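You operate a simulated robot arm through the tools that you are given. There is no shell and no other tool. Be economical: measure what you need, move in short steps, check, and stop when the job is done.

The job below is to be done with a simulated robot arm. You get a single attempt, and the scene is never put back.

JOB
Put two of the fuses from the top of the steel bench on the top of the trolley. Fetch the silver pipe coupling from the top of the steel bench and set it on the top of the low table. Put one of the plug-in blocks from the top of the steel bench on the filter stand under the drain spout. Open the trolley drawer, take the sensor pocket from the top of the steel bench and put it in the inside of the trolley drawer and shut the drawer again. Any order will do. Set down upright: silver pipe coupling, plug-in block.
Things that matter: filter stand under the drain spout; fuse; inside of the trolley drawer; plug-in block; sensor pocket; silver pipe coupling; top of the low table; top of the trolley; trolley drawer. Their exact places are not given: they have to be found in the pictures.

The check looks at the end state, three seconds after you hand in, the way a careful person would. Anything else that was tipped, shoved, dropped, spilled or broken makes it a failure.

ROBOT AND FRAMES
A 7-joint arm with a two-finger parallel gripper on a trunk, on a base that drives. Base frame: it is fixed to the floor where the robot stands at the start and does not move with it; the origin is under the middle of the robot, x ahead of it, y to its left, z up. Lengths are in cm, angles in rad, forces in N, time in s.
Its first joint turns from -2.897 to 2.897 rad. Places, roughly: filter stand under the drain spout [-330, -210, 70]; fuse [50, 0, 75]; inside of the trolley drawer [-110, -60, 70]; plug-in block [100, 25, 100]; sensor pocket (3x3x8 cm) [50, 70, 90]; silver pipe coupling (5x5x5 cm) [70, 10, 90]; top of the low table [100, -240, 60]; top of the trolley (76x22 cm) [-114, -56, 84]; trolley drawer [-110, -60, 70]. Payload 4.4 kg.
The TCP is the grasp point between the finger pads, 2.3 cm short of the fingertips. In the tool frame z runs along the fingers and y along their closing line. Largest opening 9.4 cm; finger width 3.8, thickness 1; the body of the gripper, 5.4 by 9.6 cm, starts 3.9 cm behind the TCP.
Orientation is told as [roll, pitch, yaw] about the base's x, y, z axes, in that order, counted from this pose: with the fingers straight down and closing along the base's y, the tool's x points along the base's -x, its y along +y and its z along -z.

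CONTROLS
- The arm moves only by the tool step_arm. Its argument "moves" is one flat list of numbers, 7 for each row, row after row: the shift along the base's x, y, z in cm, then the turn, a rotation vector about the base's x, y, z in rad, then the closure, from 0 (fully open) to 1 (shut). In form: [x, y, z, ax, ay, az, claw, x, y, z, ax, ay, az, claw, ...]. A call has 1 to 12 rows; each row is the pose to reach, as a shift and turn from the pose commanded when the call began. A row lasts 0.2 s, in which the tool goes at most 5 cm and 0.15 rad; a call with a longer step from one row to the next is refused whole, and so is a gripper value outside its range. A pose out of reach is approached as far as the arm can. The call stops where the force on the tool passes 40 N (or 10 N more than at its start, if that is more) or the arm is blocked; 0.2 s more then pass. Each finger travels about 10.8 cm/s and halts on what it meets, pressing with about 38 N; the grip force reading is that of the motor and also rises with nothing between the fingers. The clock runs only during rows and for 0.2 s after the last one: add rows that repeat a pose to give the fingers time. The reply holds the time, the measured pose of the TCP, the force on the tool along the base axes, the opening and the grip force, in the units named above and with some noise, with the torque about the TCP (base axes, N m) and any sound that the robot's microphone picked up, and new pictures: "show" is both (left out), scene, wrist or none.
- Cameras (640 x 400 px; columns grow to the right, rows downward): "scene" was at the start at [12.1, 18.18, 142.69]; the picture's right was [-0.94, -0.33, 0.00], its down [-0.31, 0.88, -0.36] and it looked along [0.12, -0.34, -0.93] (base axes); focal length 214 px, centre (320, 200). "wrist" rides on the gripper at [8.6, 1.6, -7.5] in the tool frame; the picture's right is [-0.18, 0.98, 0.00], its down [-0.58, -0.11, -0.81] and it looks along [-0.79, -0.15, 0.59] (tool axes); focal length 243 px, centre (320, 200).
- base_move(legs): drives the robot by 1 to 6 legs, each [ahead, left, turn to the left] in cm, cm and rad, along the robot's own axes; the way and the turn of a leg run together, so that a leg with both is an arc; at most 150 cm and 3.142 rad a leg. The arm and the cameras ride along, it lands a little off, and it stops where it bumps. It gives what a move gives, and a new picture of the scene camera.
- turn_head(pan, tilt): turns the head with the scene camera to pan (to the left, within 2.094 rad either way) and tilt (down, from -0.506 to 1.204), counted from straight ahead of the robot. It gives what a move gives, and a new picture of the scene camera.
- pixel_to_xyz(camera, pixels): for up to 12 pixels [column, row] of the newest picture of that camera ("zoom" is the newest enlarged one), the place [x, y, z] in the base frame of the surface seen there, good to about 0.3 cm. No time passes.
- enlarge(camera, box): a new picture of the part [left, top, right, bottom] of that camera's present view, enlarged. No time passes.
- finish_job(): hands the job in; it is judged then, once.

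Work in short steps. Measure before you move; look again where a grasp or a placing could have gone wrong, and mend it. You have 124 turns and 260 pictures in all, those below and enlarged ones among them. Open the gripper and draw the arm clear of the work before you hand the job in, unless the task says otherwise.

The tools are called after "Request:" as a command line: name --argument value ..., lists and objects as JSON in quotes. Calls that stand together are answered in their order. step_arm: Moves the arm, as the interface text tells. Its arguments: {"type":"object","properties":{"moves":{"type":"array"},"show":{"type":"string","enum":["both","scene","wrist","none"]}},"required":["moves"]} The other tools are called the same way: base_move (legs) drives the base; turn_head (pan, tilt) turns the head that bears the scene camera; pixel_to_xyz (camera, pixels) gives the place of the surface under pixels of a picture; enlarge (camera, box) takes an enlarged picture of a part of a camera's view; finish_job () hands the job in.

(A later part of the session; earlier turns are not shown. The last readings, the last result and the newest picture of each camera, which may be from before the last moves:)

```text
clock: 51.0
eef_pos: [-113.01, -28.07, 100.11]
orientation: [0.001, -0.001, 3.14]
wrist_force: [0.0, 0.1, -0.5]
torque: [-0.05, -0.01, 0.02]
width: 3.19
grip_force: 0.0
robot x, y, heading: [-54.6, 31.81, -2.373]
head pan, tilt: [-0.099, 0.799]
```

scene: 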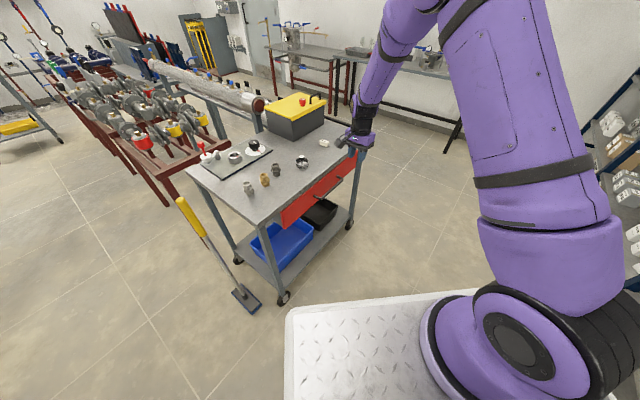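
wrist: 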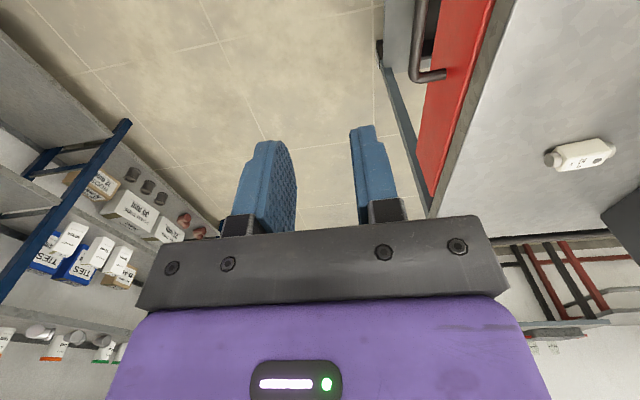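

Now tilt the fingers toward the drawer by 0.45 rad and come to a standoff in front of the handle.

Request:
step_arm --moves '[0, 0, -3, -0.12, 0, 0, 0.66, 0, 0, -6, -0.24, 0, 0, 0.66, 0, -2, -9, -0.36, 0, 0, 0.66, 0, -5.1, -12.1, -0.45, 0, 0, 0.66, 0, -5.1, -12.1, -0.45, 0, 0, 0.66]'

```text
clock: 52.2
eef_pos: [-113.11, -33.32, 87.98]
orientation: [0.452, 0.0, 3.142]
wrist_force: [0.3, -0.1, 1.1]
torque: [0.0, -0.01, -0.02]
width: 3.19
grip_force: 0.0
robot x, y, heading: [-54.73, 32.55, -2.365]
head pan, tilt: [-0.099, 0.799]
```

scene: 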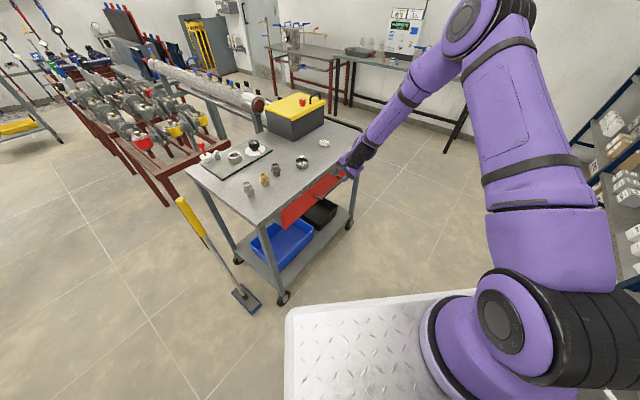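
wrist: 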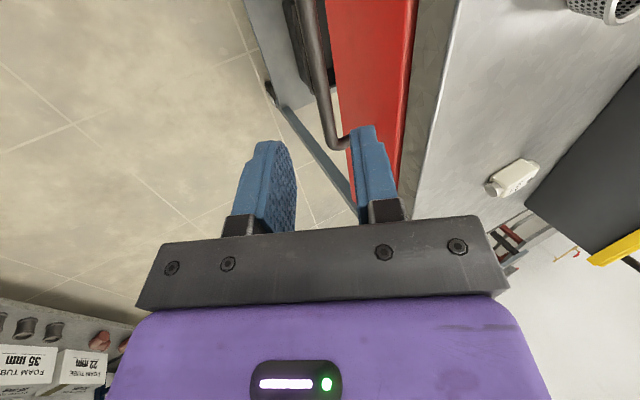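

I verify the bar's position from the wrist.

Request:
pixel_to_xyz --camera "wrist" --pixels '[[308, 40], [315, 40], [322, 40], [318, 80], [328, 110], [345, 140], [360, 90]]'

```text
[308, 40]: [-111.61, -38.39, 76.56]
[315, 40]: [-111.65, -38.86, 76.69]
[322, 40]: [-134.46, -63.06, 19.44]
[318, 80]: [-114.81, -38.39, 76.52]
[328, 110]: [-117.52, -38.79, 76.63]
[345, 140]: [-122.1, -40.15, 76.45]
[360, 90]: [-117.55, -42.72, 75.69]
```

Bar centre ≈ (y -38.6, z 76.0). Approach along the tool and grip.

Request:
step_arm --moves '[0, -1.6, -3.5, 0, 0, 0, 0.66, 0, -3.1, -7, 0, 0, 0, 0.66, 0, -4.2, -9.4, 0, 0, 0, 0.66, 0, -4.9, -11.2, 0, 0, 0, 0.66, 0, -4.9, -11.2, 0, 0, 0, 0.8, 0, -4.9, -11.2, 0, 0, 0, 1, 0, -4.9, -11.2, 0, 0, 0, 1]'

```text
clock: 53.9
eef_pos: [-112.88, -38.29, 76.97]
orientation: [0.45, -0.002, -3.14]
wrist_force: [-0.7, -4.7, 5.2]
torque: [-0.09, 1.02, 1.07]
width: 1.35
grip_force: 45.2
robot x, y, heading: [-54.77, 32.53, -2.366]
head pan, tilt: [-0.099, 0.799]
```

scene: 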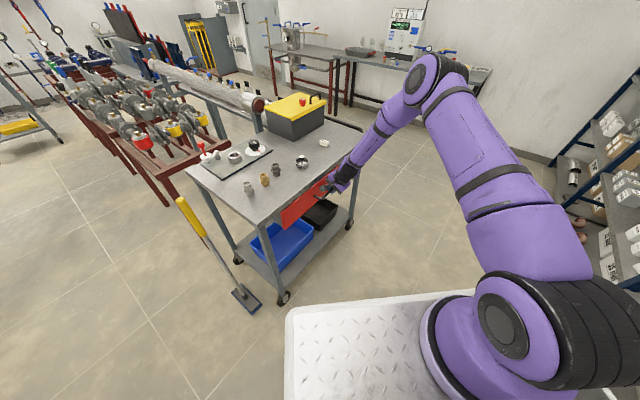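
wrist: 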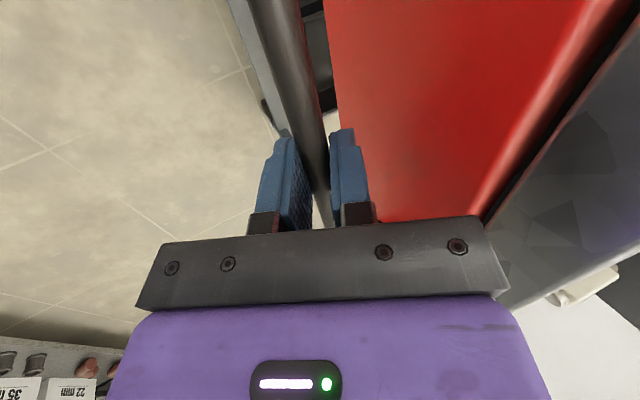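

The bar is gripped (1.35 wide). Pull along +y.

Request:
step_arm --moves '[0, 1, 0, 0, 0, 0, 1, 0, 3, 0, 0, 0, 0, 1, 0, 5, 0, 0, 0, 0, 1, 0, 7, 0, 0, 0, 0, 1, 0, 9, 0, 0, 0, 0, 1, 0, 11, 0, 0, 0, 0, 1, 0, 13, 0, 0, 0, 0, 1, 0, 15, 0, 0, 0, 0, 1, 0, 17, 0, 0, 0, 0, 1, 0, 19, 0, 0, 0, 0, 1, 0, 21, 0, 0, 0, 0, 1, 0, 21, 0, 0, 0, 0, 1]'

```text
clock: 56.5
eef_pos: [-112.99, -16.97, 76.96]
orientation: [0.452, -0.003, 3.141]
wrist_force: [-9.5, 0.9, 27.6]
torque: [-0.15, 0.75, 1.33]
width: 1.34
grip_force: 44.9
robot x, y, heading: [-54.6, 32.15, -2.368]
head pan, tilt: [-0.099, 0.799]
```

scene: 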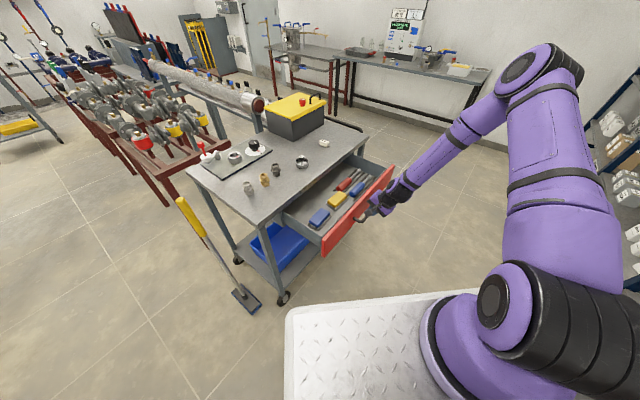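
wrist: 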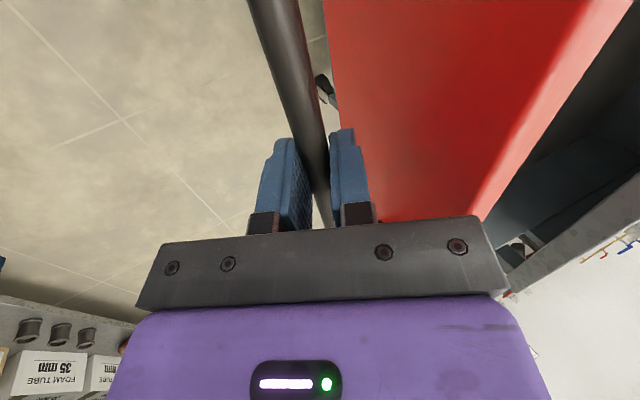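

Drawer is open by 21 cm. I release partially and back out along the tool axis, then look in the drawer.

Request:
step_arm --moves '[0, 0, 0, 0, 0, 0, 0.66, 0, 0, 0, 0, 0, 0, 0.66, 0, 1.7, 3.6, 0, 0, 0, 0.66, 0, 3.5, 7.5, 0, 0, 0, 0.66, 0, 5, 11.5, 0, 0, 0, 0.66, 0, 6, 16, 0.1, 0, 0, 0.66, 0, 6, 20, 0.22, 0, 0, 0.5, 0, 6, 24, 0.35, 0, 0, 0.3, 0, 6, 28, 0.45, 0, 0, 0, 0, 6, 30, 0.45, 0, 0, 0]'

Request:
enlarge --camera "scene" --box '[250, 130, 430, 260]'

```text
clock: 58.6
eef_pos: [-113.0, -11.21, 106.75]
orientation: [0.0, 0.003, 3.142]
wrist_force: [-0.3, -0.4, -0.4]
torque: [-0.01, 0.01, 0.03]
width: 9.4
grip_force: 0.0
robot x, y, heading: [-54.29, 32.33, -2.368]
head pan, tilt: [-0.099, 0.799]
```

scene: 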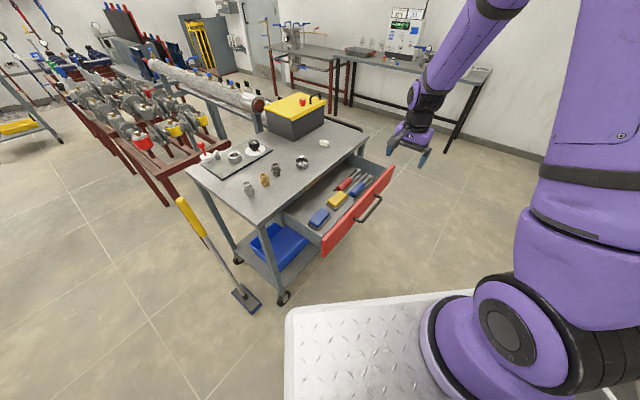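
wrist: 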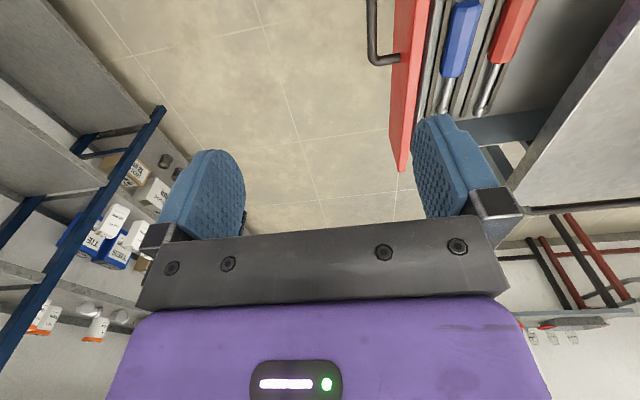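

```text
3.08 times, centred on (340, 195) of scene
```

zoom: 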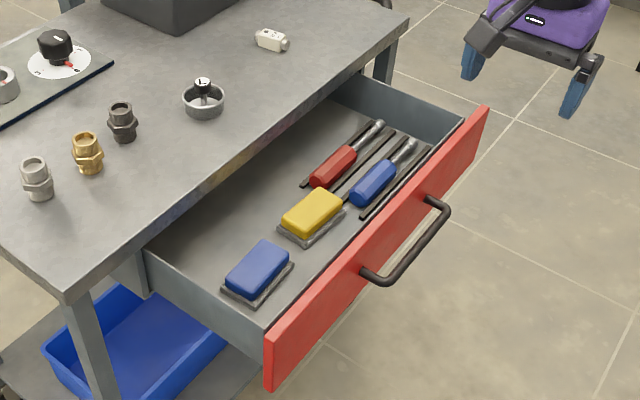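

The drawer holds items; the free strip lies between them and the trolley edge. I measure it.

Request:
pixel_to_xyz --camera "zoom" --pixels '[[200, 245], [235, 205], [270, 175], [300, 140], [180, 210], [160, 258], [225, 280], [265, 250], [310, 205], [265, 325], [300, 215], [330, 155]]'

```text
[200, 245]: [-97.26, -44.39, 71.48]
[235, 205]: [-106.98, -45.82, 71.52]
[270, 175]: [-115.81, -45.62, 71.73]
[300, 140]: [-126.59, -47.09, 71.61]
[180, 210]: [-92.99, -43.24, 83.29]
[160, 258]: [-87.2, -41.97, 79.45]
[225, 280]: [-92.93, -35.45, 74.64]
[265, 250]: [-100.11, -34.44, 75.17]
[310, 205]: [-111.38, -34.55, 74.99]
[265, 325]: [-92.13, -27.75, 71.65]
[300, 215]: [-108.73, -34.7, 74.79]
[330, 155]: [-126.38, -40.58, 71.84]
```

I measure box edges and front-strip dimensions.

Request:
enlarge --camera "scene" --box '[280, 180, 380, 260]'

Request:
pixel_to_xyz --camera "zoom" --pixels '[[255, 300], [300, 300], [280, 280], [310, 230], [330, 270], [350, 240], [370, 220], [240, 330], [320, 310], [345, 280]]'

```text
5.00 times, centred on (330, 220) of scene
```

zoom: 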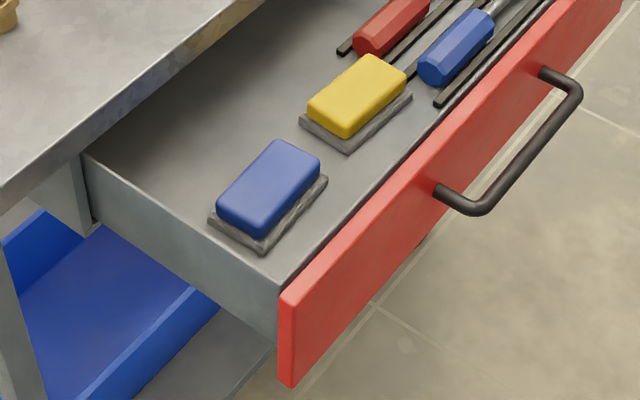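

```text
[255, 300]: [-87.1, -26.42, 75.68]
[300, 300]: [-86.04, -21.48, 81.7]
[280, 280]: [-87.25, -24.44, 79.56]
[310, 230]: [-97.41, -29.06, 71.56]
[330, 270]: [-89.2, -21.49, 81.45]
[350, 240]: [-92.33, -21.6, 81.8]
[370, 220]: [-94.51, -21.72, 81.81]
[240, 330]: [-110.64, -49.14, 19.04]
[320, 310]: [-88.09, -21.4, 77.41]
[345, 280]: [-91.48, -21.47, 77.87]
```

Request:
pixel_to_xyz --camera "zoom" --pixels '[[330, 183], [300, 225], [268, 256], [208, 218], [413, 98], [350, 155], [300, 118], [340, 205], [390, 160], [150, 150], [200, 130], [436, 104]]'

```text
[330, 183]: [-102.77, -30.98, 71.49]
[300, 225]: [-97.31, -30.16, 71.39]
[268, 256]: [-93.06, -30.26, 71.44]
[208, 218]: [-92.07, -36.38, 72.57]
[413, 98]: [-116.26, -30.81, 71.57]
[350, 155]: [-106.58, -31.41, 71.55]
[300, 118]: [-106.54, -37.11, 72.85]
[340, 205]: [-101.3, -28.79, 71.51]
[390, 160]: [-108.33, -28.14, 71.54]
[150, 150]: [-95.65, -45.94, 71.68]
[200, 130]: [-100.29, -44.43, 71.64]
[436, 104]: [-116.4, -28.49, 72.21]
```

The front strip is only 6.5 cm; I'll draw the drawer another ~7 cm by pushing the inside of its front with closed fingers.

Request:
step_arm --moves '[3, -3, -2, 0, 0, 0, 1, 6, -6.5, -3, 0, 0, 0, 1, 9, -10, -4, 0, 0, 0, 1, 12, -13, -6, 0, 0, 0, 1, 13, -15.8, -9, 0, 0, 0, 1, 13, -15.8, -13.5, 0, 0, 0, 1, 13, -15.8, -18, 0, 0, 0, 1, 13, -15.8, -22.5, 0, 0, 0, 1, 13, -15.8, -26, 0, 0, 0, 1, 13, -15.8, -27.3, 0, 0, 0, 1]'

```text
clock: 60.9
eef_pos: [-99.95, -26.99, 79.56]
orientation: [0.002, -0.001, 3.143]
wrist_force: [0.5, -0.8, 1.0]
torque: [-0.02, 0.01, 0.06]
width: 0.03
grip_force: 38.1
robot x, y, heading: [-54.53, 32.07, -2.369]
head pan, tilt: [-0.099, 0.799]
```

scene: 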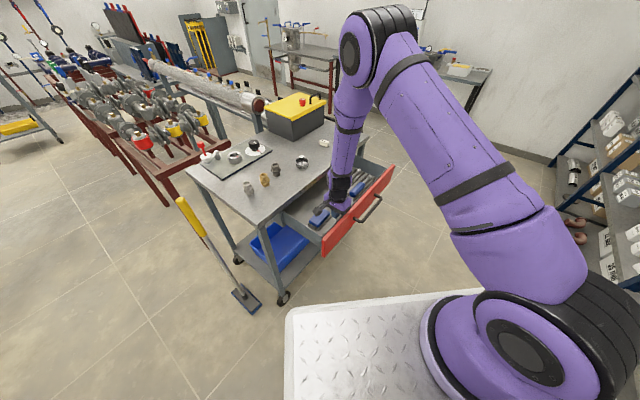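
wrist: 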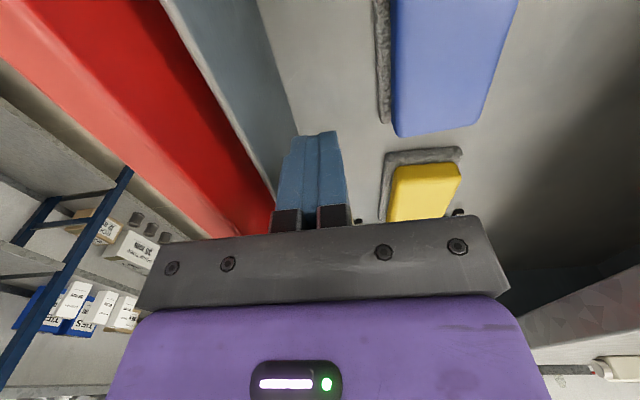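

In place inside the drawer; push +y by 9 cm slowly.

Request:
step_arm --moves '[0, 1, 0, 0, 0, 0, 1, 0, 2, 0, 0, 0, 0, 1, 0, 3, 0, 0, 0, 0, 1, 0, 4, 0, 0, 0, 0, 1, 0, 5, 0, 0, 0, 0, 1, 0, 6, 0, 0, 0, 0, 1, 0, 7, 0, 0, 0, 0, 1, 0, 8, 0, 0, 0, 0, 1, 0, 9, 0, 0, 0, 0, 1, 0, 9, 0, 0, 0, 0, 1]'

```text
clock: 63.0
eef_pos: [-99.96, -17.9, 79.54]
orientation: [0.001, 0.001, 3.141]
wrist_force: [2.1, 1.5, 10.4]
torque: [0.13, 0.04, -0.04]
width: 0.0
grip_force: 38.5
robot x, y, heading: [-55.23, 32.15, -2.371]
head pan, tilt: [-0.099, 0.799]
```

scene: 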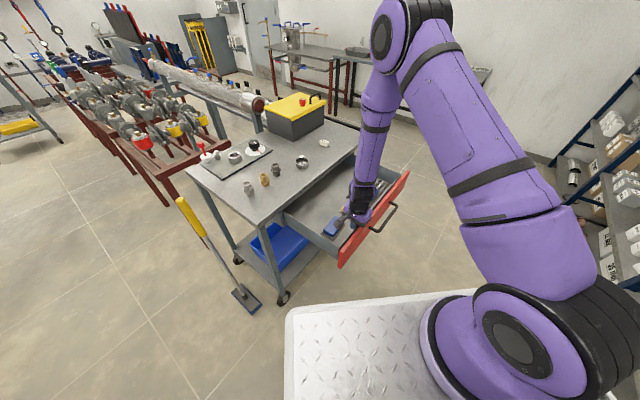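
wrist: 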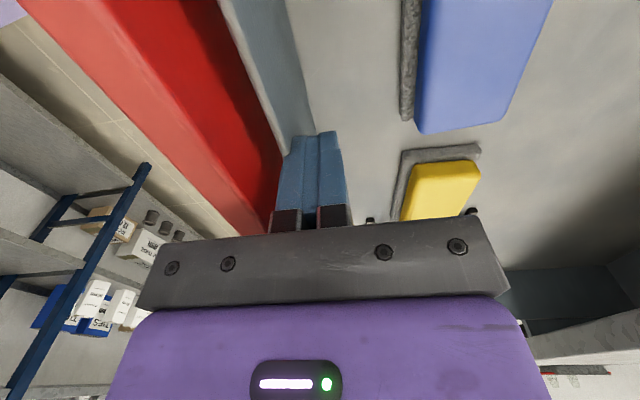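

Drawer now wide open. I lift out and restore the wrist yaw.

Request:
step_arm --moves '[0, -0.8, 0.5, 0, 0, 0, 1, 0, -0.8, 4, 0, 0, 0, 1, 0, -0.8, 9, 0, 0, 0, 1, 0, -0.8, 13, 0, 0, 0.15, 1, 0, -0.8, 18, 0, 0, 0.3, 0.8, 0, -0.8, 22, 0, 0, 0.45, 0.5, 0, -0.8, 26, 0, 0, 0.6, 0.2, 0, -0.8, 28, 0, 0, 0.75, 0]'

Request:
enlarge --camera "scene" --box '[250, 130, 430, 270]'

```text
clock: 64.8
eef_pos: [-100.01, -18.84, 107.58]
orientation: [0.003, 0.002, -2.389]
wrist_force: [0.5, -1.5, -0.1]
torque: [0.01, 0.01, 0.02]
width: 9.39
grip_force: 0.0
robot x, y, heading: [-54.79, 32.14, -2.366]
head pan, tilt: [-0.099, 0.799]
```

scene: 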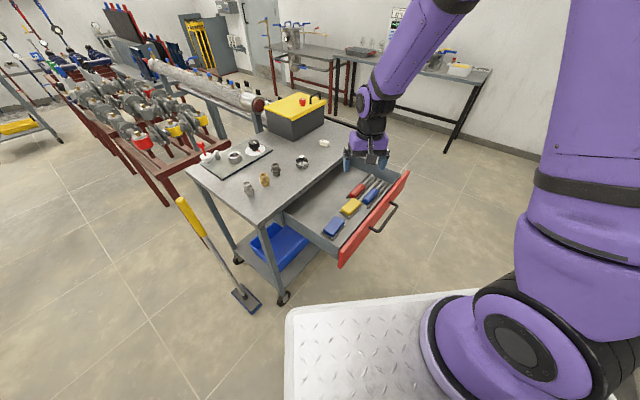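
wrist: 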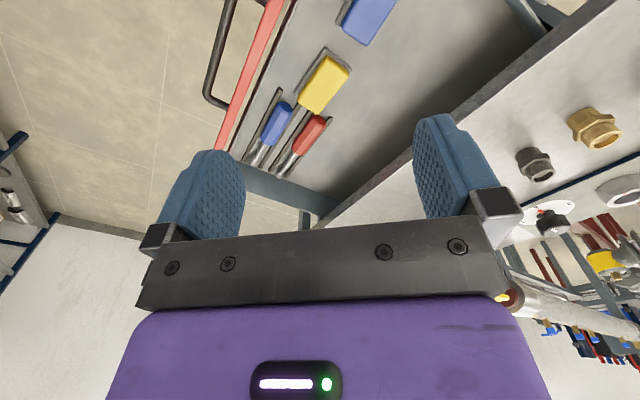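

```text
2.86 times, centred on (340, 200) of scene
```

zoom: 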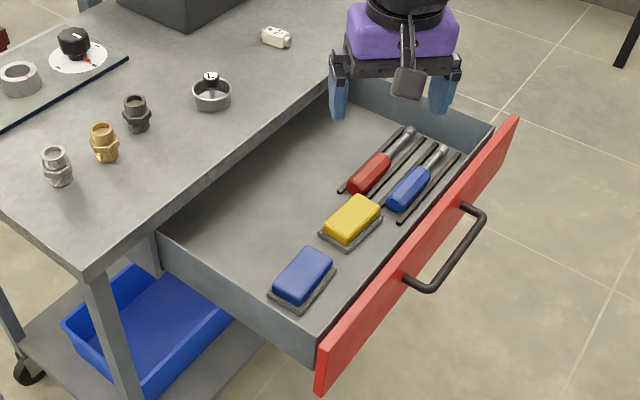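

Plenty of room behind the boxes. Now drive back to the bench's left end for the sensor pocket.

Request:
base_move --legs '[[0, 30, 0], [0, 0, 2.37], [13, 54, 0]]'

Request:
turn_head --pan 0.1 --tilt 0.85

```text
clock: 75.3
eef_pos: [47.49, 69.3, 107.76]
orientation: [0.002, 0.0, -0.02]
wrist_force: [0.3, 0.9, -0.4]
torque: [-0.01, 0.02, 0.0]
width: 9.39
grip_force: 0.0
robot x, y, heading: [-20.48, 64.22, -0.005]
head pan, tilt: [-0.099, 0.799]
```

scene: 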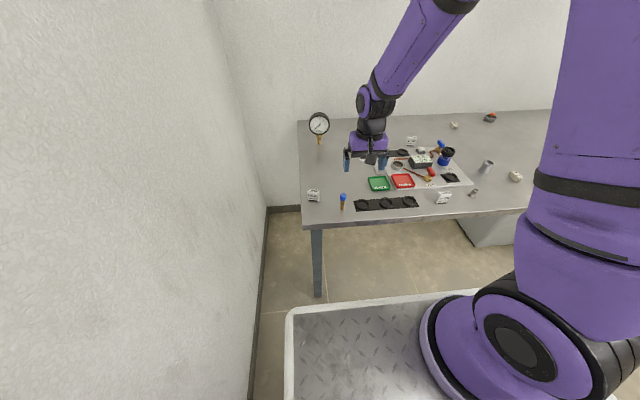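

```text
clock: 76.0
eef_pos: [47.45, 69.25, 107.57]
orientation: [0.001, -0.001, -0.02]
wrist_force: [-0.5, -0.5, 0.6]
torque: [-0.02, 0.0, 0.01]
width: 9.42
grip_force: 0.0
robot x, y, heading: [-20.6, 64.44, 0.005]
head pan, tilt: [0.099, 0.85]
```

scene: 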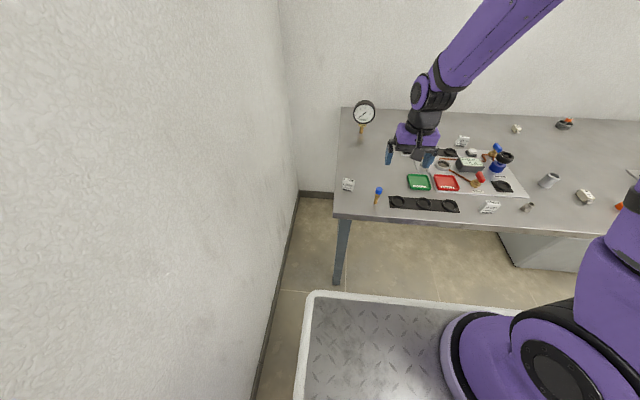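

The pocket at (377,195) seems to stand upright. I zoom in and measure.

Request:
enlarge --camera "scene" --box '[330, 160, 430, 225]'

Request:
pixel_to_xyz --camera "scene" --pixels '[[378, 189], [377, 201], [376, 204], [347, 180], [348, 188], [364, 128], [395, 203]]'

```text
6.15 times, centred on (380, 192) of scene
```

zoom: 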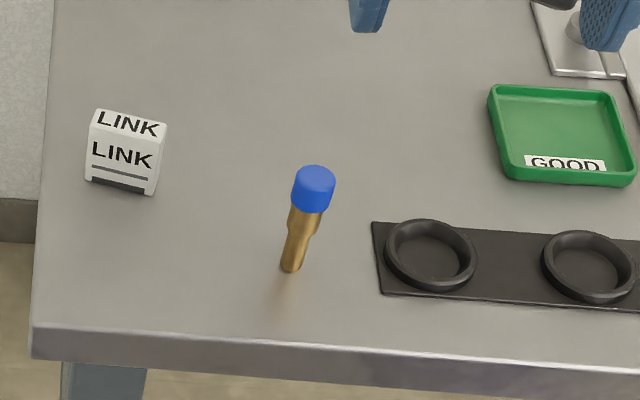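

```text
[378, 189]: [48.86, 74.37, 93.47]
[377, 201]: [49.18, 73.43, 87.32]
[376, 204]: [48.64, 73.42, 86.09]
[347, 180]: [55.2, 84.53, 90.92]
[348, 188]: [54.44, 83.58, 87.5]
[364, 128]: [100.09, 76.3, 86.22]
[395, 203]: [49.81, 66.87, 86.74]
```

The pocket stands upright at about (49.2,73.8), top z≈94. I move above it and check with the wrist camera.

Request:
step_arm --moves '[0.8, 2.2, -2, 0, 0, 0, 0, 1.5, 4.5, -5, 0, 0, 0, 0, 1.5, 4.5, -7.5, 0, 0, 0, 0, 1.5, 4.5, -7.5, 0, 0, 0, 0]'

Request:
pixel_to_xyz --camera "wrist" --pixels '[[320, 40], [320, 60], [320, 80], [310, 50], [330, 50], [320, 100], [320, 20]]'

```text
clock: 77.0
eef_pos: [48.98, 74.0, 100.2]
orientation: [0.002, 0.0, -0.021]
wrist_force: [-0.6, 0.3, -0.3]
torque: [-0.03, -0.02, -0.01]
width: 9.4
grip_force: 0.0
robot x, y, heading: [-20.65, 64.26, 0.001]
head pan, tilt: [0.099, 0.85]
```

scene: 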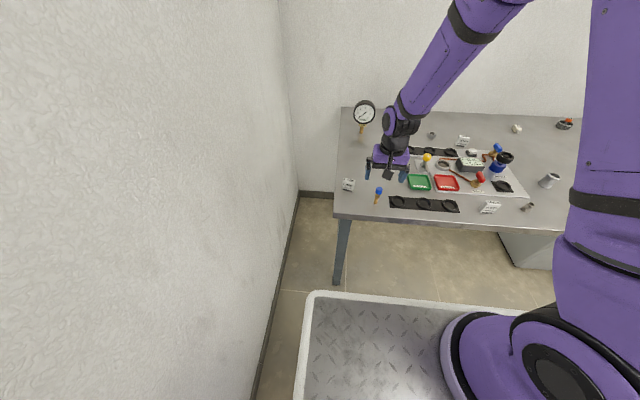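
wrist: 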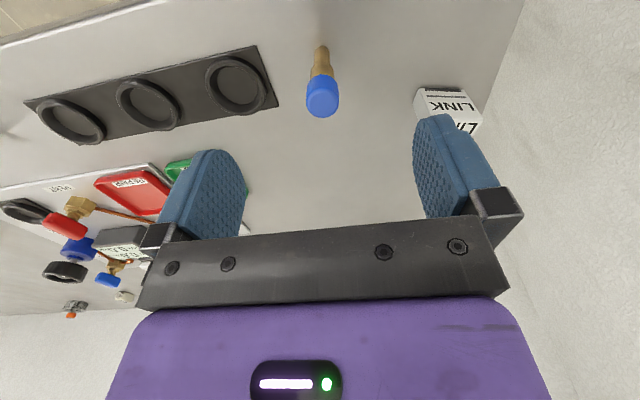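

```text
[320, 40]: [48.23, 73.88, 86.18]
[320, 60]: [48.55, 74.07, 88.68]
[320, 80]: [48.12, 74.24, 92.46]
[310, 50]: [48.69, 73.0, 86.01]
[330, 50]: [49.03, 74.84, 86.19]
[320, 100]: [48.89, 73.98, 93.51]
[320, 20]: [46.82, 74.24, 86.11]
```

Pocket is centred. Descend to z≈91.6 and grip.

Request:
step_arm --moves '[0.2, 0, -3, 0, 0, 0, 0, 0.2, 0, -6, 0, 0, 0, 0, 0.2, 0, -8, 0, 0, 0, 0, 0.2, 0, -8.7, 0, 0, 0, 0, 0.2, 0, -8.7, 0, 0, 0, 0.5, 0.2, 0, -8.7, 0, 0, 0, 0.7, 0.2, 0, -8.7, 0, 0, 0, 0.9, 0.2, 0, -8.7, 0, 0, 0, 1, 0.2, 0, -8.1, 0, 0, 0, 1, 0.2, 0, -7.3, 0, 0, 0, 1, 0.2, 0, -6.3, 0, 0, 0, 1]' --show "wrist"

```text
clock: 79.4
eef_pos: [49.07, 73.8, 93.79]
orientation: [0.0, 0.001, -0.021]
wrist_force: [0.3, -0.6, -1.1]
torque: [-0.02, 0.01, 0.0]
width: 2.11
grip_force: 38.2
robot x, y, heading: [-20.34, 64.26, 0.003]
head pan, tilt: [0.099, 0.85]
```

wrist: 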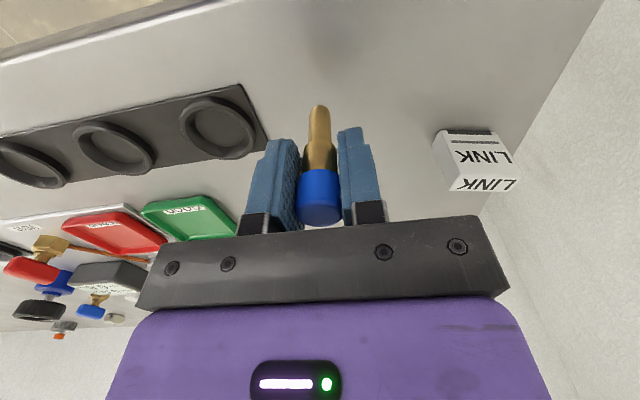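

Held (2.11). Lift gently to z≈109, then drive back to the diagonal stance at the trolley.

Request:
step_arm --moves '[0, 0, 1.2, 0, 0, 0, 1, 0, 0, 2.7, 0, 0, 0, 1, 0, 0, 4.5, 0, 0, 0, 1, 0, 0, 6.5, 0, 0, 0, 1, 0, 0, 8.5, 0, 0, 0, 1, 0, 0, 10.5, 0, 0, 0, 1, 0, 0, 12.5, 0, 0, 0, 1, 0, 0, 14, 0, 0, 0, 1, 0, 0, 15, 0, 0, 0, 1, 0, 0, 15.5, 0, 0, 0, 1]' --show "none"

Request:
base_move --legs '[[-13, -54, 0], [0, 0, -2.37], [0, -30, 0]]'

Request:
turn_head --pan -0.1 --tilt 0.8

```text
clock: 81.6
eef_pos: [49.19, 73.82, 109.36]
orientation: [0.003, 0.0, -0.019]
wrist_force: [-0.2, -1.2, -1.1]
torque: [0.0, 0.0, 0.0]
width: 2.06
grip_force: 37.9
robot x, y, heading: [-20.78, 64.51, 0.003]
head pan, tilt: [0.099, 0.85]
```

```text
clock: 92.1
eef_pos: [-97.58, -24.3, 109.43]
orientation: [0.003, -0.001, -2.376]
wrist_force: [0.7, 0.7, -1.1]
torque: [-0.01, 0.0, -0.02]
width: 2.03
grip_force: 38.0
robot x, y, heading: [-54.75, 31.67, -2.35]
head pan, tilt: [0.099, 0.85]
```

scene: 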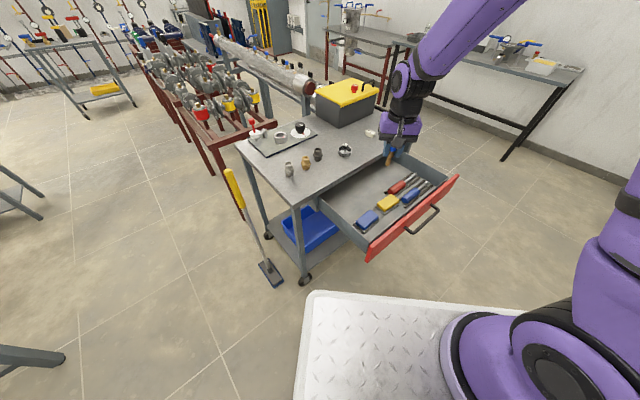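

```text
clock: 92.8
eef_pos: [-97.57, -24.26, 109.37]
orientation: [0.002, 0.001, -2.376]
wrist_force: [0.2, 2.0, -1.2]
torque: [-0.01, 0.01, -0.01]
width: 2.09
grip_force: 38.1
robot x, y, heading: [-54.68, 32.0, -2.352]
head pan, tilt: [-0.099, 0.799]
```

scene: 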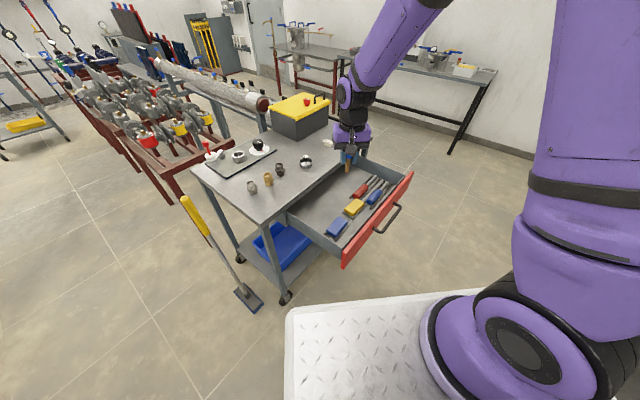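

Still held. I measure the free drawer floor behind the boxes.

Request:
enlarge --camera "scene" --box '[270, 150, 420, 270]'

Request:
pixel_to_xyz --camera "zoom" --pixels '[[150, 230], [200, 260], [250, 300], [250, 240], [300, 260], [200, 210], [300, 200], [320, 240], [120, 260], [380, 180], [250, 175], [160, 165]]'

```text
3.33 times, centred on (345, 210) of scene
```

zoom: 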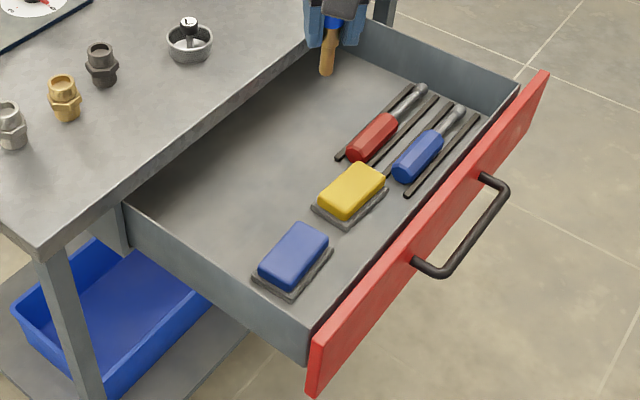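

```text
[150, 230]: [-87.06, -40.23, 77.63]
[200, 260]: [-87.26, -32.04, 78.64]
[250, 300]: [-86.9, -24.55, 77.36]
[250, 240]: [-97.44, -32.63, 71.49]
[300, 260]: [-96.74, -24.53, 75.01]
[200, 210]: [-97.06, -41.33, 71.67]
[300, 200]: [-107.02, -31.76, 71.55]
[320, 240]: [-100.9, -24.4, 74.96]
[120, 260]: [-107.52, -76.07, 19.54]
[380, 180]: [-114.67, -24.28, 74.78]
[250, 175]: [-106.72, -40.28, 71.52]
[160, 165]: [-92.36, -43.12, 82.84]
```

Free floor spans x -92…-120, y -31…-42, z 71.6. I move over it while tilting the tool 0.55 rad forward so the pocket will lie down gently.

Request:
step_arm --moves '[-1, -2, -1.5, 0, 0, 0, 1, -2.5, -4.4, -4, -0.07, 0.073, 0, 1, -4, -7, -7, -0.16, 0.167, 0, 1, -5.5, -9.6, -10, -0.25, 0.26, 0, 1, -6.6, -11.8, -13, -0.33, 0.343, 0, 1, -7.4, -13.1, -16, -0.381, 0.397, 0, 1, -7.4, -13.1, -16.4, -0.381, 0.397, 0, 1]'

```text
clock: 94.4
eef_pos: [-104.94, -37.5, 92.94]
orientation: [0.001, -0.551, -2.376]
wrist_force: [0.4, -0.5, -0.7]
torque: [0.02, 0.0, -0.01]
width: 2.06
grip_force: 38.0
robot x, y, heading: [-54.87, 31.5, -2.35]
head pan, tilt: [-0.099, 0.799]
```

scene: 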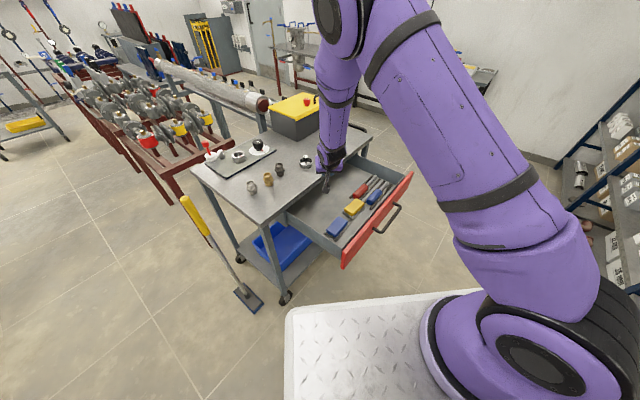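
wrist: 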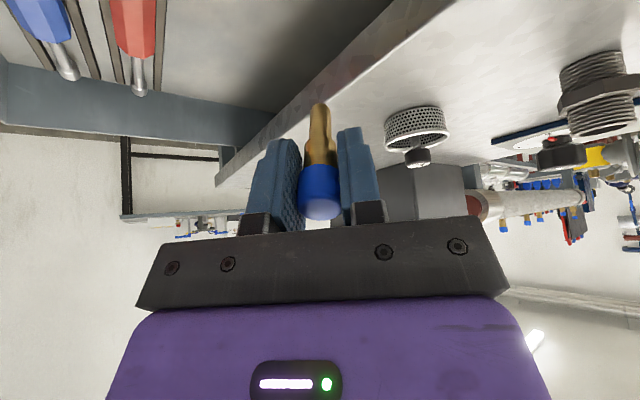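

Pocket tip is at about (-107,-39.5), clear of the trolley edge. Lower to just above the drawer floor.

Request:
step_arm --moves '[0, 0, -2, 0, 0, 0, 1, 0, 0, -5, 0, 0, 0, 1, 0, 0, -8, 0, 0, 0, 1, 0, 0, -11, 0, 0, 0, 1, 0, 0, -13, 0, 0, 0, 1, 0, 0, -14.3, 0, 0, 0, 1, 0, 0, -15, 0, 0, 0, 1, 0, 0, -15.4, 0, 0, 0, 1]'

```text
clock: 96.2
eef_pos: [-104.87, -37.38, 77.59]
orientation: [0.003, -0.55, -2.376]
wrist_force: [-0.6, -0.4, -0.2]
torque: [0.0, 0.02, 0.04]
width: 2.05
grip_force: 38.4
robot x, y, heading: [-55.06, 31.4, -2.353]
head pan, tilt: [-0.099, 0.799]
```

scene: 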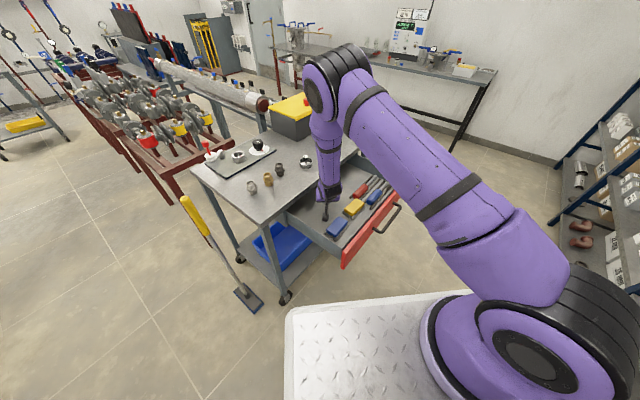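
wrist: 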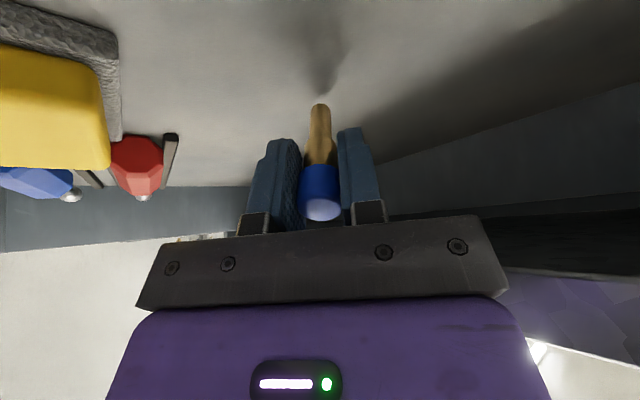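

The tip shadow shows a small gap. I lower further in small steps until contact.

Request:
step_arm --moves '[0, 0, -0.3, 0, 0, 0, 1, 0, 0, -0.6, 0, 0, 0, 1, 0, 0, -0.8, 0, 0, 0, 1]' --show "wrist"

```text
clock: 97.0
eef_pos: [-104.91, -37.4, 76.7]
orientation: [0.003, -0.55, -2.377]
wrist_force: [0.3, 0.5, -0.9]
torque: [0.0, -0.02, -0.04]
width: 2.02
grip_force: 38.3
robot x, y, heading: [-54.75, 31.68, -2.355]
head pan, tilt: [-0.099, 0.799]
```

wrist: 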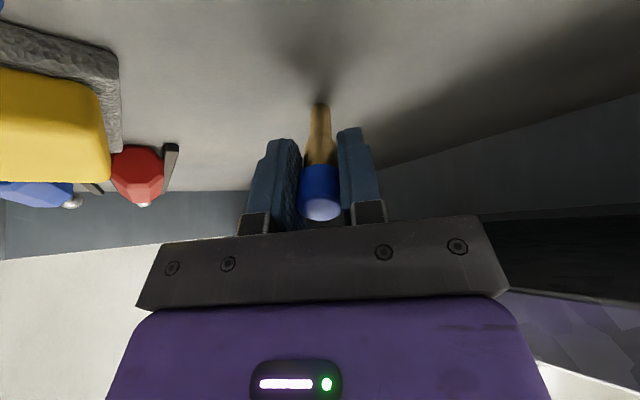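

The tip is at the floor. Open partly, let it settle, then rise straight up.

Request:
step_arm --moves '[0, 0, 0, 0, 0, 0, 0.7, 0, 0, 0, 0, 0, 0, 0.5, 0, 0, 0, 0, 0, 0, 0.5, 0, 0, 0.5, 0, 0, 0, 0.5, 0, 0, 2, 0, 0, 0, 0.5, 0, 0, 5, 0, 0, 0, 0.5, 0, 0, 9, 0, 0, 0, 0.5, 0, 0, 13, 0, 0, 0, 0.5, 0, 0, 17, 0, 0, 0, 0.5, 0, 2, 21, 0, 0, 0, 0.5]'

```text
clock: 99.2
eef_pos: [-104.86, -35.21, 97.74]
orientation: [0.001, -0.55, -2.375]
wrist_force: [-0.8, -1.0, 0.1]
torque: [0.04, 0.02, 0.03]
width: 4.7
grip_force: 0.0
robot x, y, heading: [-55.24, 32.0, -2.35]
head pan, tilt: [-0.099, 0.799]
```

scene: 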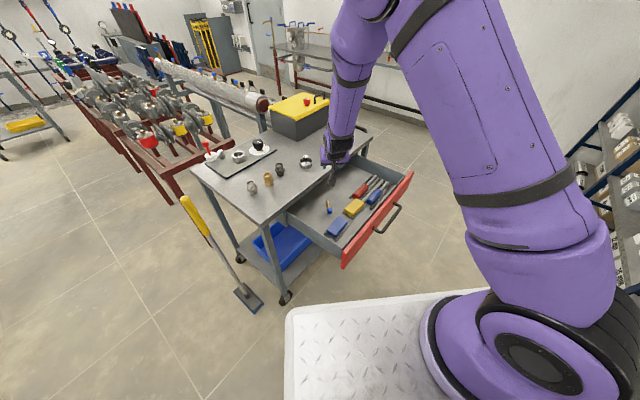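
wrist: 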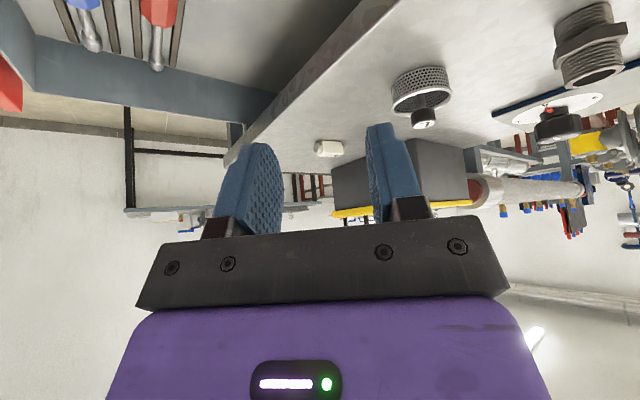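

Pocket is released in the drawer. I check it by zoom and un-tilt the tool while backing away toward the front.

Request:
enlarge --camera "scene" --box '[270, 150, 420, 270]'

Request:
step_arm --moves '[0, 3, 2, 0.095, -0.1, 0, 0.7, 0, 7, 4, 0.19, -0.2, 0, 1, -1, 11, 5, 0.285, -0.3, 0, 1, -3, 15, 6, 0.381, -0.397, 0, 1, -5, 19, 6, 0.381, -0.397, 0, 1, -7, 23, 6, 0.381, -0.397, 0, 1, -8, 27, 6, 0.381, -0.397, 0, 1, -8, 30, 6, 0.381, -0.397, 0, 1]' --show "scene"

```text
3.33 times, centred on (345, 210) of scene
```

zoom: 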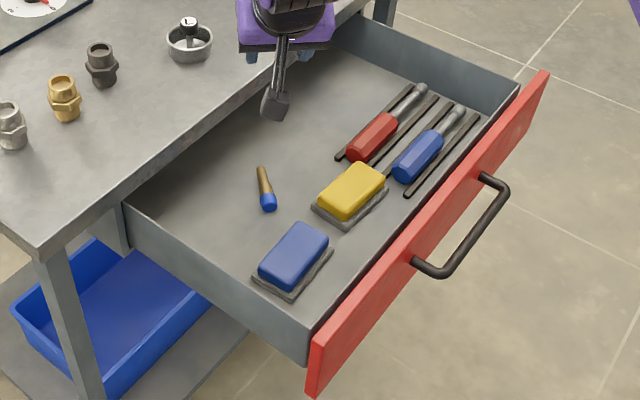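

```text
clock: 101.0
eef_pos: [-112.94, -5.35, 103.84]
orientation: [0.001, 0.002, -2.375]
wrist_force: [0.6, -0.7, -0.4]
torque: [0.03, 0.0, -0.03]
width: 0.01
grip_force: 38.0
robot x, y, heading: [-54.68, 31.6, -2.35]
head pan, tilt: [-0.099, 0.799]
```

scene: 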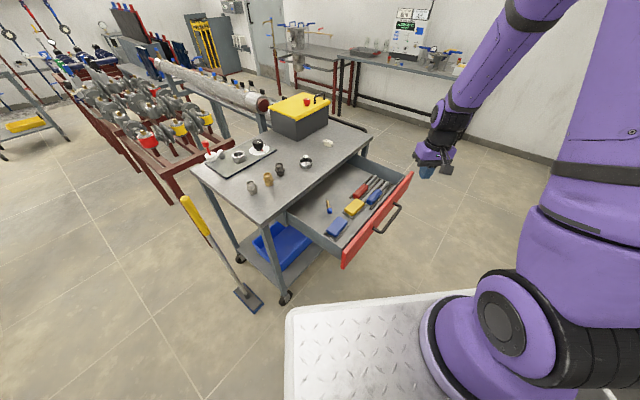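

The pocket lies in the drawer. I measure the handle bar's present place and turn the yaw to close along x.

Request:
pixel_to_xyz --camera "scene" --pixels '[[392, 219], [385, 227], [398, 208], [380, 232]]'

Request:
step_arm --moves '[0, 1, 0, 0, 0, 0.14, 1, 0, 2, 0, 0, 0, 0.28, 1, 0, 3, 0, 0, 0, 0.42, 1, 0, 4, 0, 0, 0, 0.56, 1, 0, 4, -2, 0, 0, 0.69, 1, 0, 4, -5, 0, 0, 0.804, 1]' --show "wrist"

```text
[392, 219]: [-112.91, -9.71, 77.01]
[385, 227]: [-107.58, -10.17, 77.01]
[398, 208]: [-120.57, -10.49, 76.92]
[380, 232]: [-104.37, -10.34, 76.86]
```

```text
clock: 102.4
eef_pos: [-112.93, -1.44, 98.81]
orientation: [0.001, 0.0, -1.571]
wrist_force: [0.4, 0.5, 0.5]
torque: [-0.03, 0.02, -0.02]
width: 0.0
grip_force: 38.4
robot x, y, heading: [-54.91, 31.66, -2.357]
head pan, tilt: [-0.099, 0.799]
```

wrist: 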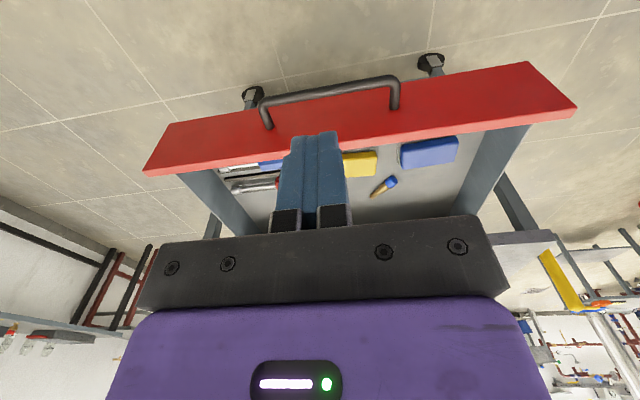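

Descend in front of the bar (y≈-10) to z≈77.

Request:
step_arm --moves '[0, 0, -4.5, 0, 0, 0, 1, 0, 0, -9, 0, 0, 0, 1, 0, 0, -13.5, 0, 0, 0, 1, 0, 0, -18, 0, 0, 0, 1, 0, 0, -21.8, 0, 0, 0, 1, 0, -2, -21.8, 0, 0, 0, 1, 0, -4, -21.8, 0, 0, 0, 1, 0, -6, -21.8, 0, 0, 0, 1, 0, -8, -21.8, 0, 0, 0, 1, 0, -10, -21.8, 0, 0, 0, 1, 0, -11.5, -21.8, 0, 0, 0, 1]'

```text
clock: 104.8
eef_pos: [-112.91, -12.95, 76.82]
orientation: [0.002, -0.001, -1.573]
wrist_force: [-0.3, 1.0, 0.2]
torque: [0.0, -0.02, -0.04]
width: 0.0
grip_force: 37.8
robot x, y, heading: [-54.65, 31.92, -2.354]
head pan, tilt: [-0.099, 0.799]
```

scene: 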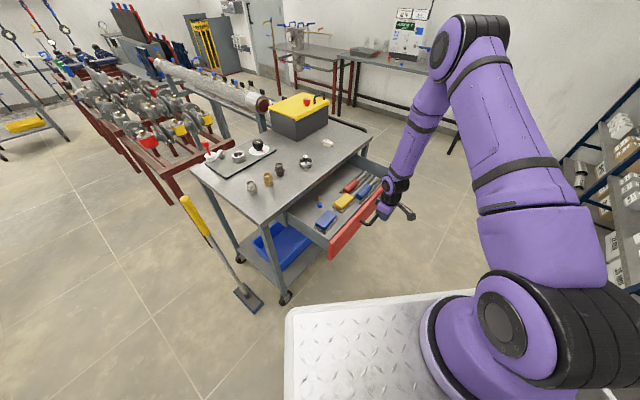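
wrist: 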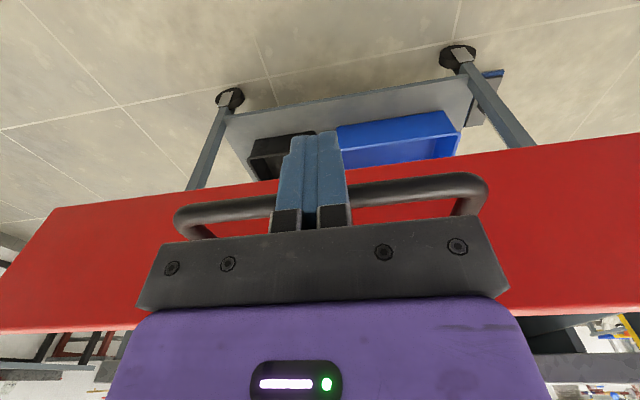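

The drawer is moving in. Continue pushing.

Request:
step_arm --moves '[0, -1.2, 0, 0, 0, 0, 1, 0, -3, 0, 0, 0, 0, 1, 0, -5, 0, 0, 0, 0, 1, 0, -7, 0, 0, 0, 0, 1, 0, -9, 0, 0, 0, 0, 1, 0, -11, 0, 0, 0, 0, 1, 0, -13, 0, 0, 0, 0, 1, 0, -15, 0, 0, 0, 0, 1, 0, -17, 0, 0, 0, 0, 1, 0, -18.8, 0, 0, 0, 0, 1, 0, -20.4, 0, 0, 0, 0, 1, 0, -21.5, 0, 0, 0, 0, 1]'

```text
clock: 107.4
eef_pos: [-112.87, -34.57, 76.91]
orientation: [0.001, 0.001, -1.574]
wrist_force: [-0.4, 0.4, -0.5]
torque: [-0.01, 0.0, 0.0]
width: 0.0
grip_force: 38.6
robot x, y, heading: [-55.32, 31.58, -2.352]
head pan, tilt: [-0.099, 0.799]
```

scene: 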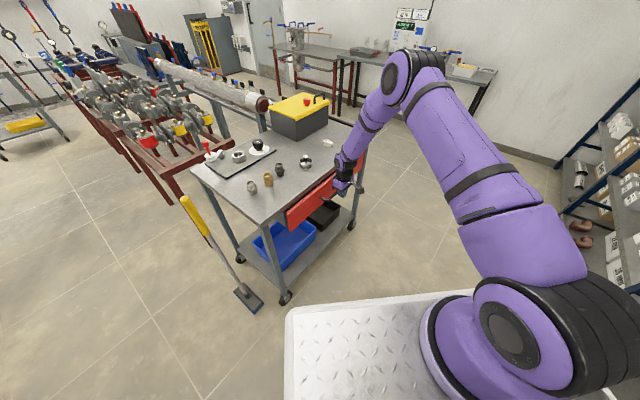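
wrist: 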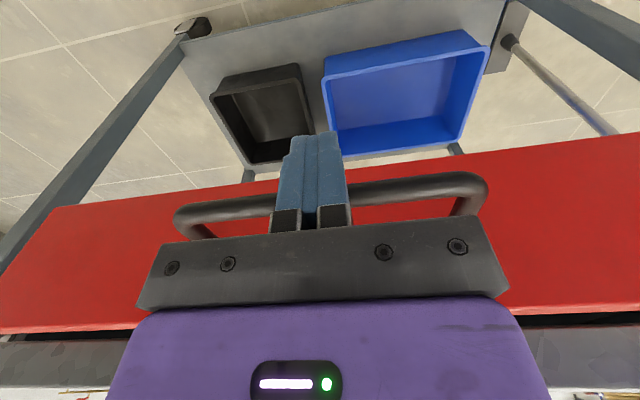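

About 1.6 cm remain; push in fine steps.

Request:
step_arm --moves '[0, -0.5, 0, 0, 0, 0, 1, 0, -0.9, 0, 0, 0, 0, 1, 0, -1.2, 0, 0, 0, 0, 1, 0, -1.5, 0, 0, 0, 0, 1, 0, -1.7, 0, 0, 0, 0, 1]' --show "scene"

Request:
enlarge --camera "scene" --box '[270, 150, 400, 250]'

Request:
pixel_to_xyz --camera "zoom" --pixels '[[120, 300], [150, 290], [160, 260], [110, 310], [420, 150], [100, 290]]'

```text
clock: 108.6
eef_pos: [-112.91, -36.06, 76.92]
orientation: [0.002, -0.001, -1.573]
wrist_force: [0.0, 0.5, -0.3]
torque: [0.0, 0.03, 0.0]
width: 0.01
grip_force: 38.0
robot x, y, heading: [-54.93, 31.96, -2.353]
head pan, tilt: [-0.099, 0.799]
```

scene: 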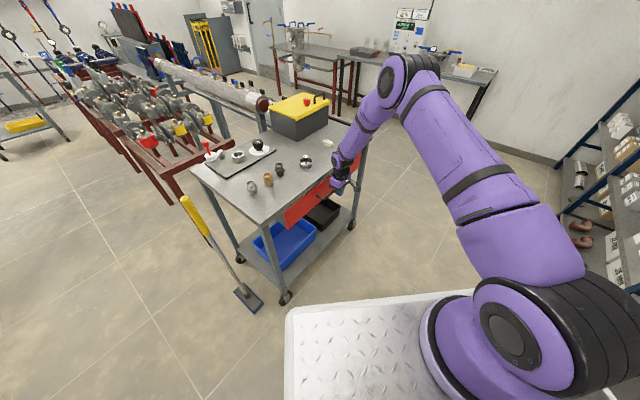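

```text
4.00 times, centred on (335, 200) of scene
```

zoom: 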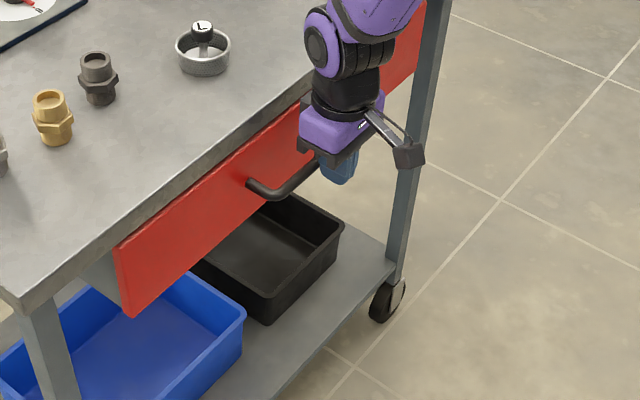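

```text
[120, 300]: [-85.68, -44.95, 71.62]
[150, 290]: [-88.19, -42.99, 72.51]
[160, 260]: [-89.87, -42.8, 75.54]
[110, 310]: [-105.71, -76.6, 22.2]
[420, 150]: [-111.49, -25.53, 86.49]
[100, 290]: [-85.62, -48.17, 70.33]
```

The drawer front is back at y≈-42.9: shut. I withdraw, rise, and restore yaw.

Request:
step_arm --moves '[0, 3, 0, 0, 0, 0, 1, 0, 7, 1, 0, 0, 0, 1, 0, 10, 4, 0, 0, 0, 1, 1, 12, 8, 0, 0, -0.14, 1, 3, 14, 12, 0, 0, -0.28, 0.8, 4, 16, 16, 0, 0, -0.42, 0.5, 6, 18, 20, 0, 0, -0.56, 0.2, 8, 19, 24, 0, 0, -0.7, 0, 8, 19, 28, 0, 0, -0.79, 0, 8, 19, 31, 0, 0, -0.79, 0]' --show "none"

Request:
enlarge --camera "scene" --box '[170, 120, 410, 300]'

```text
clock: 110.8
eef_pos: [-104.79, -17.11, 107.91]
orientation: [0.001, 0.005, -2.365]
wrist_force: [-0.5, 0.2, -0.2]
torque: [0.05, -0.01, 0.02]
width: 9.39
grip_force: 0.1
robot x, y, heading: [-54.55, 31.84, -2.355]
head pan, tilt: [-0.099, 0.799]
```

```text
2.22 times, centred on (290, 210) of scene
```

zoom: 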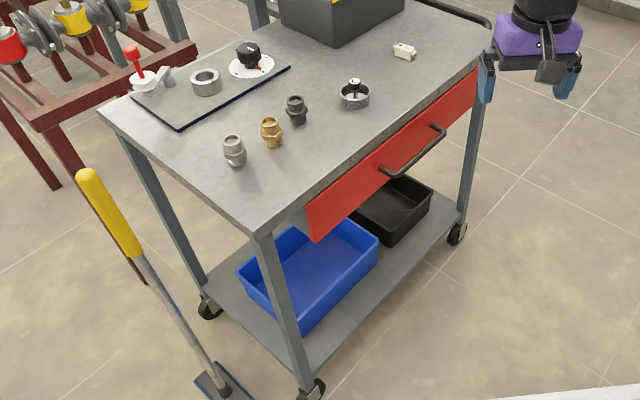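

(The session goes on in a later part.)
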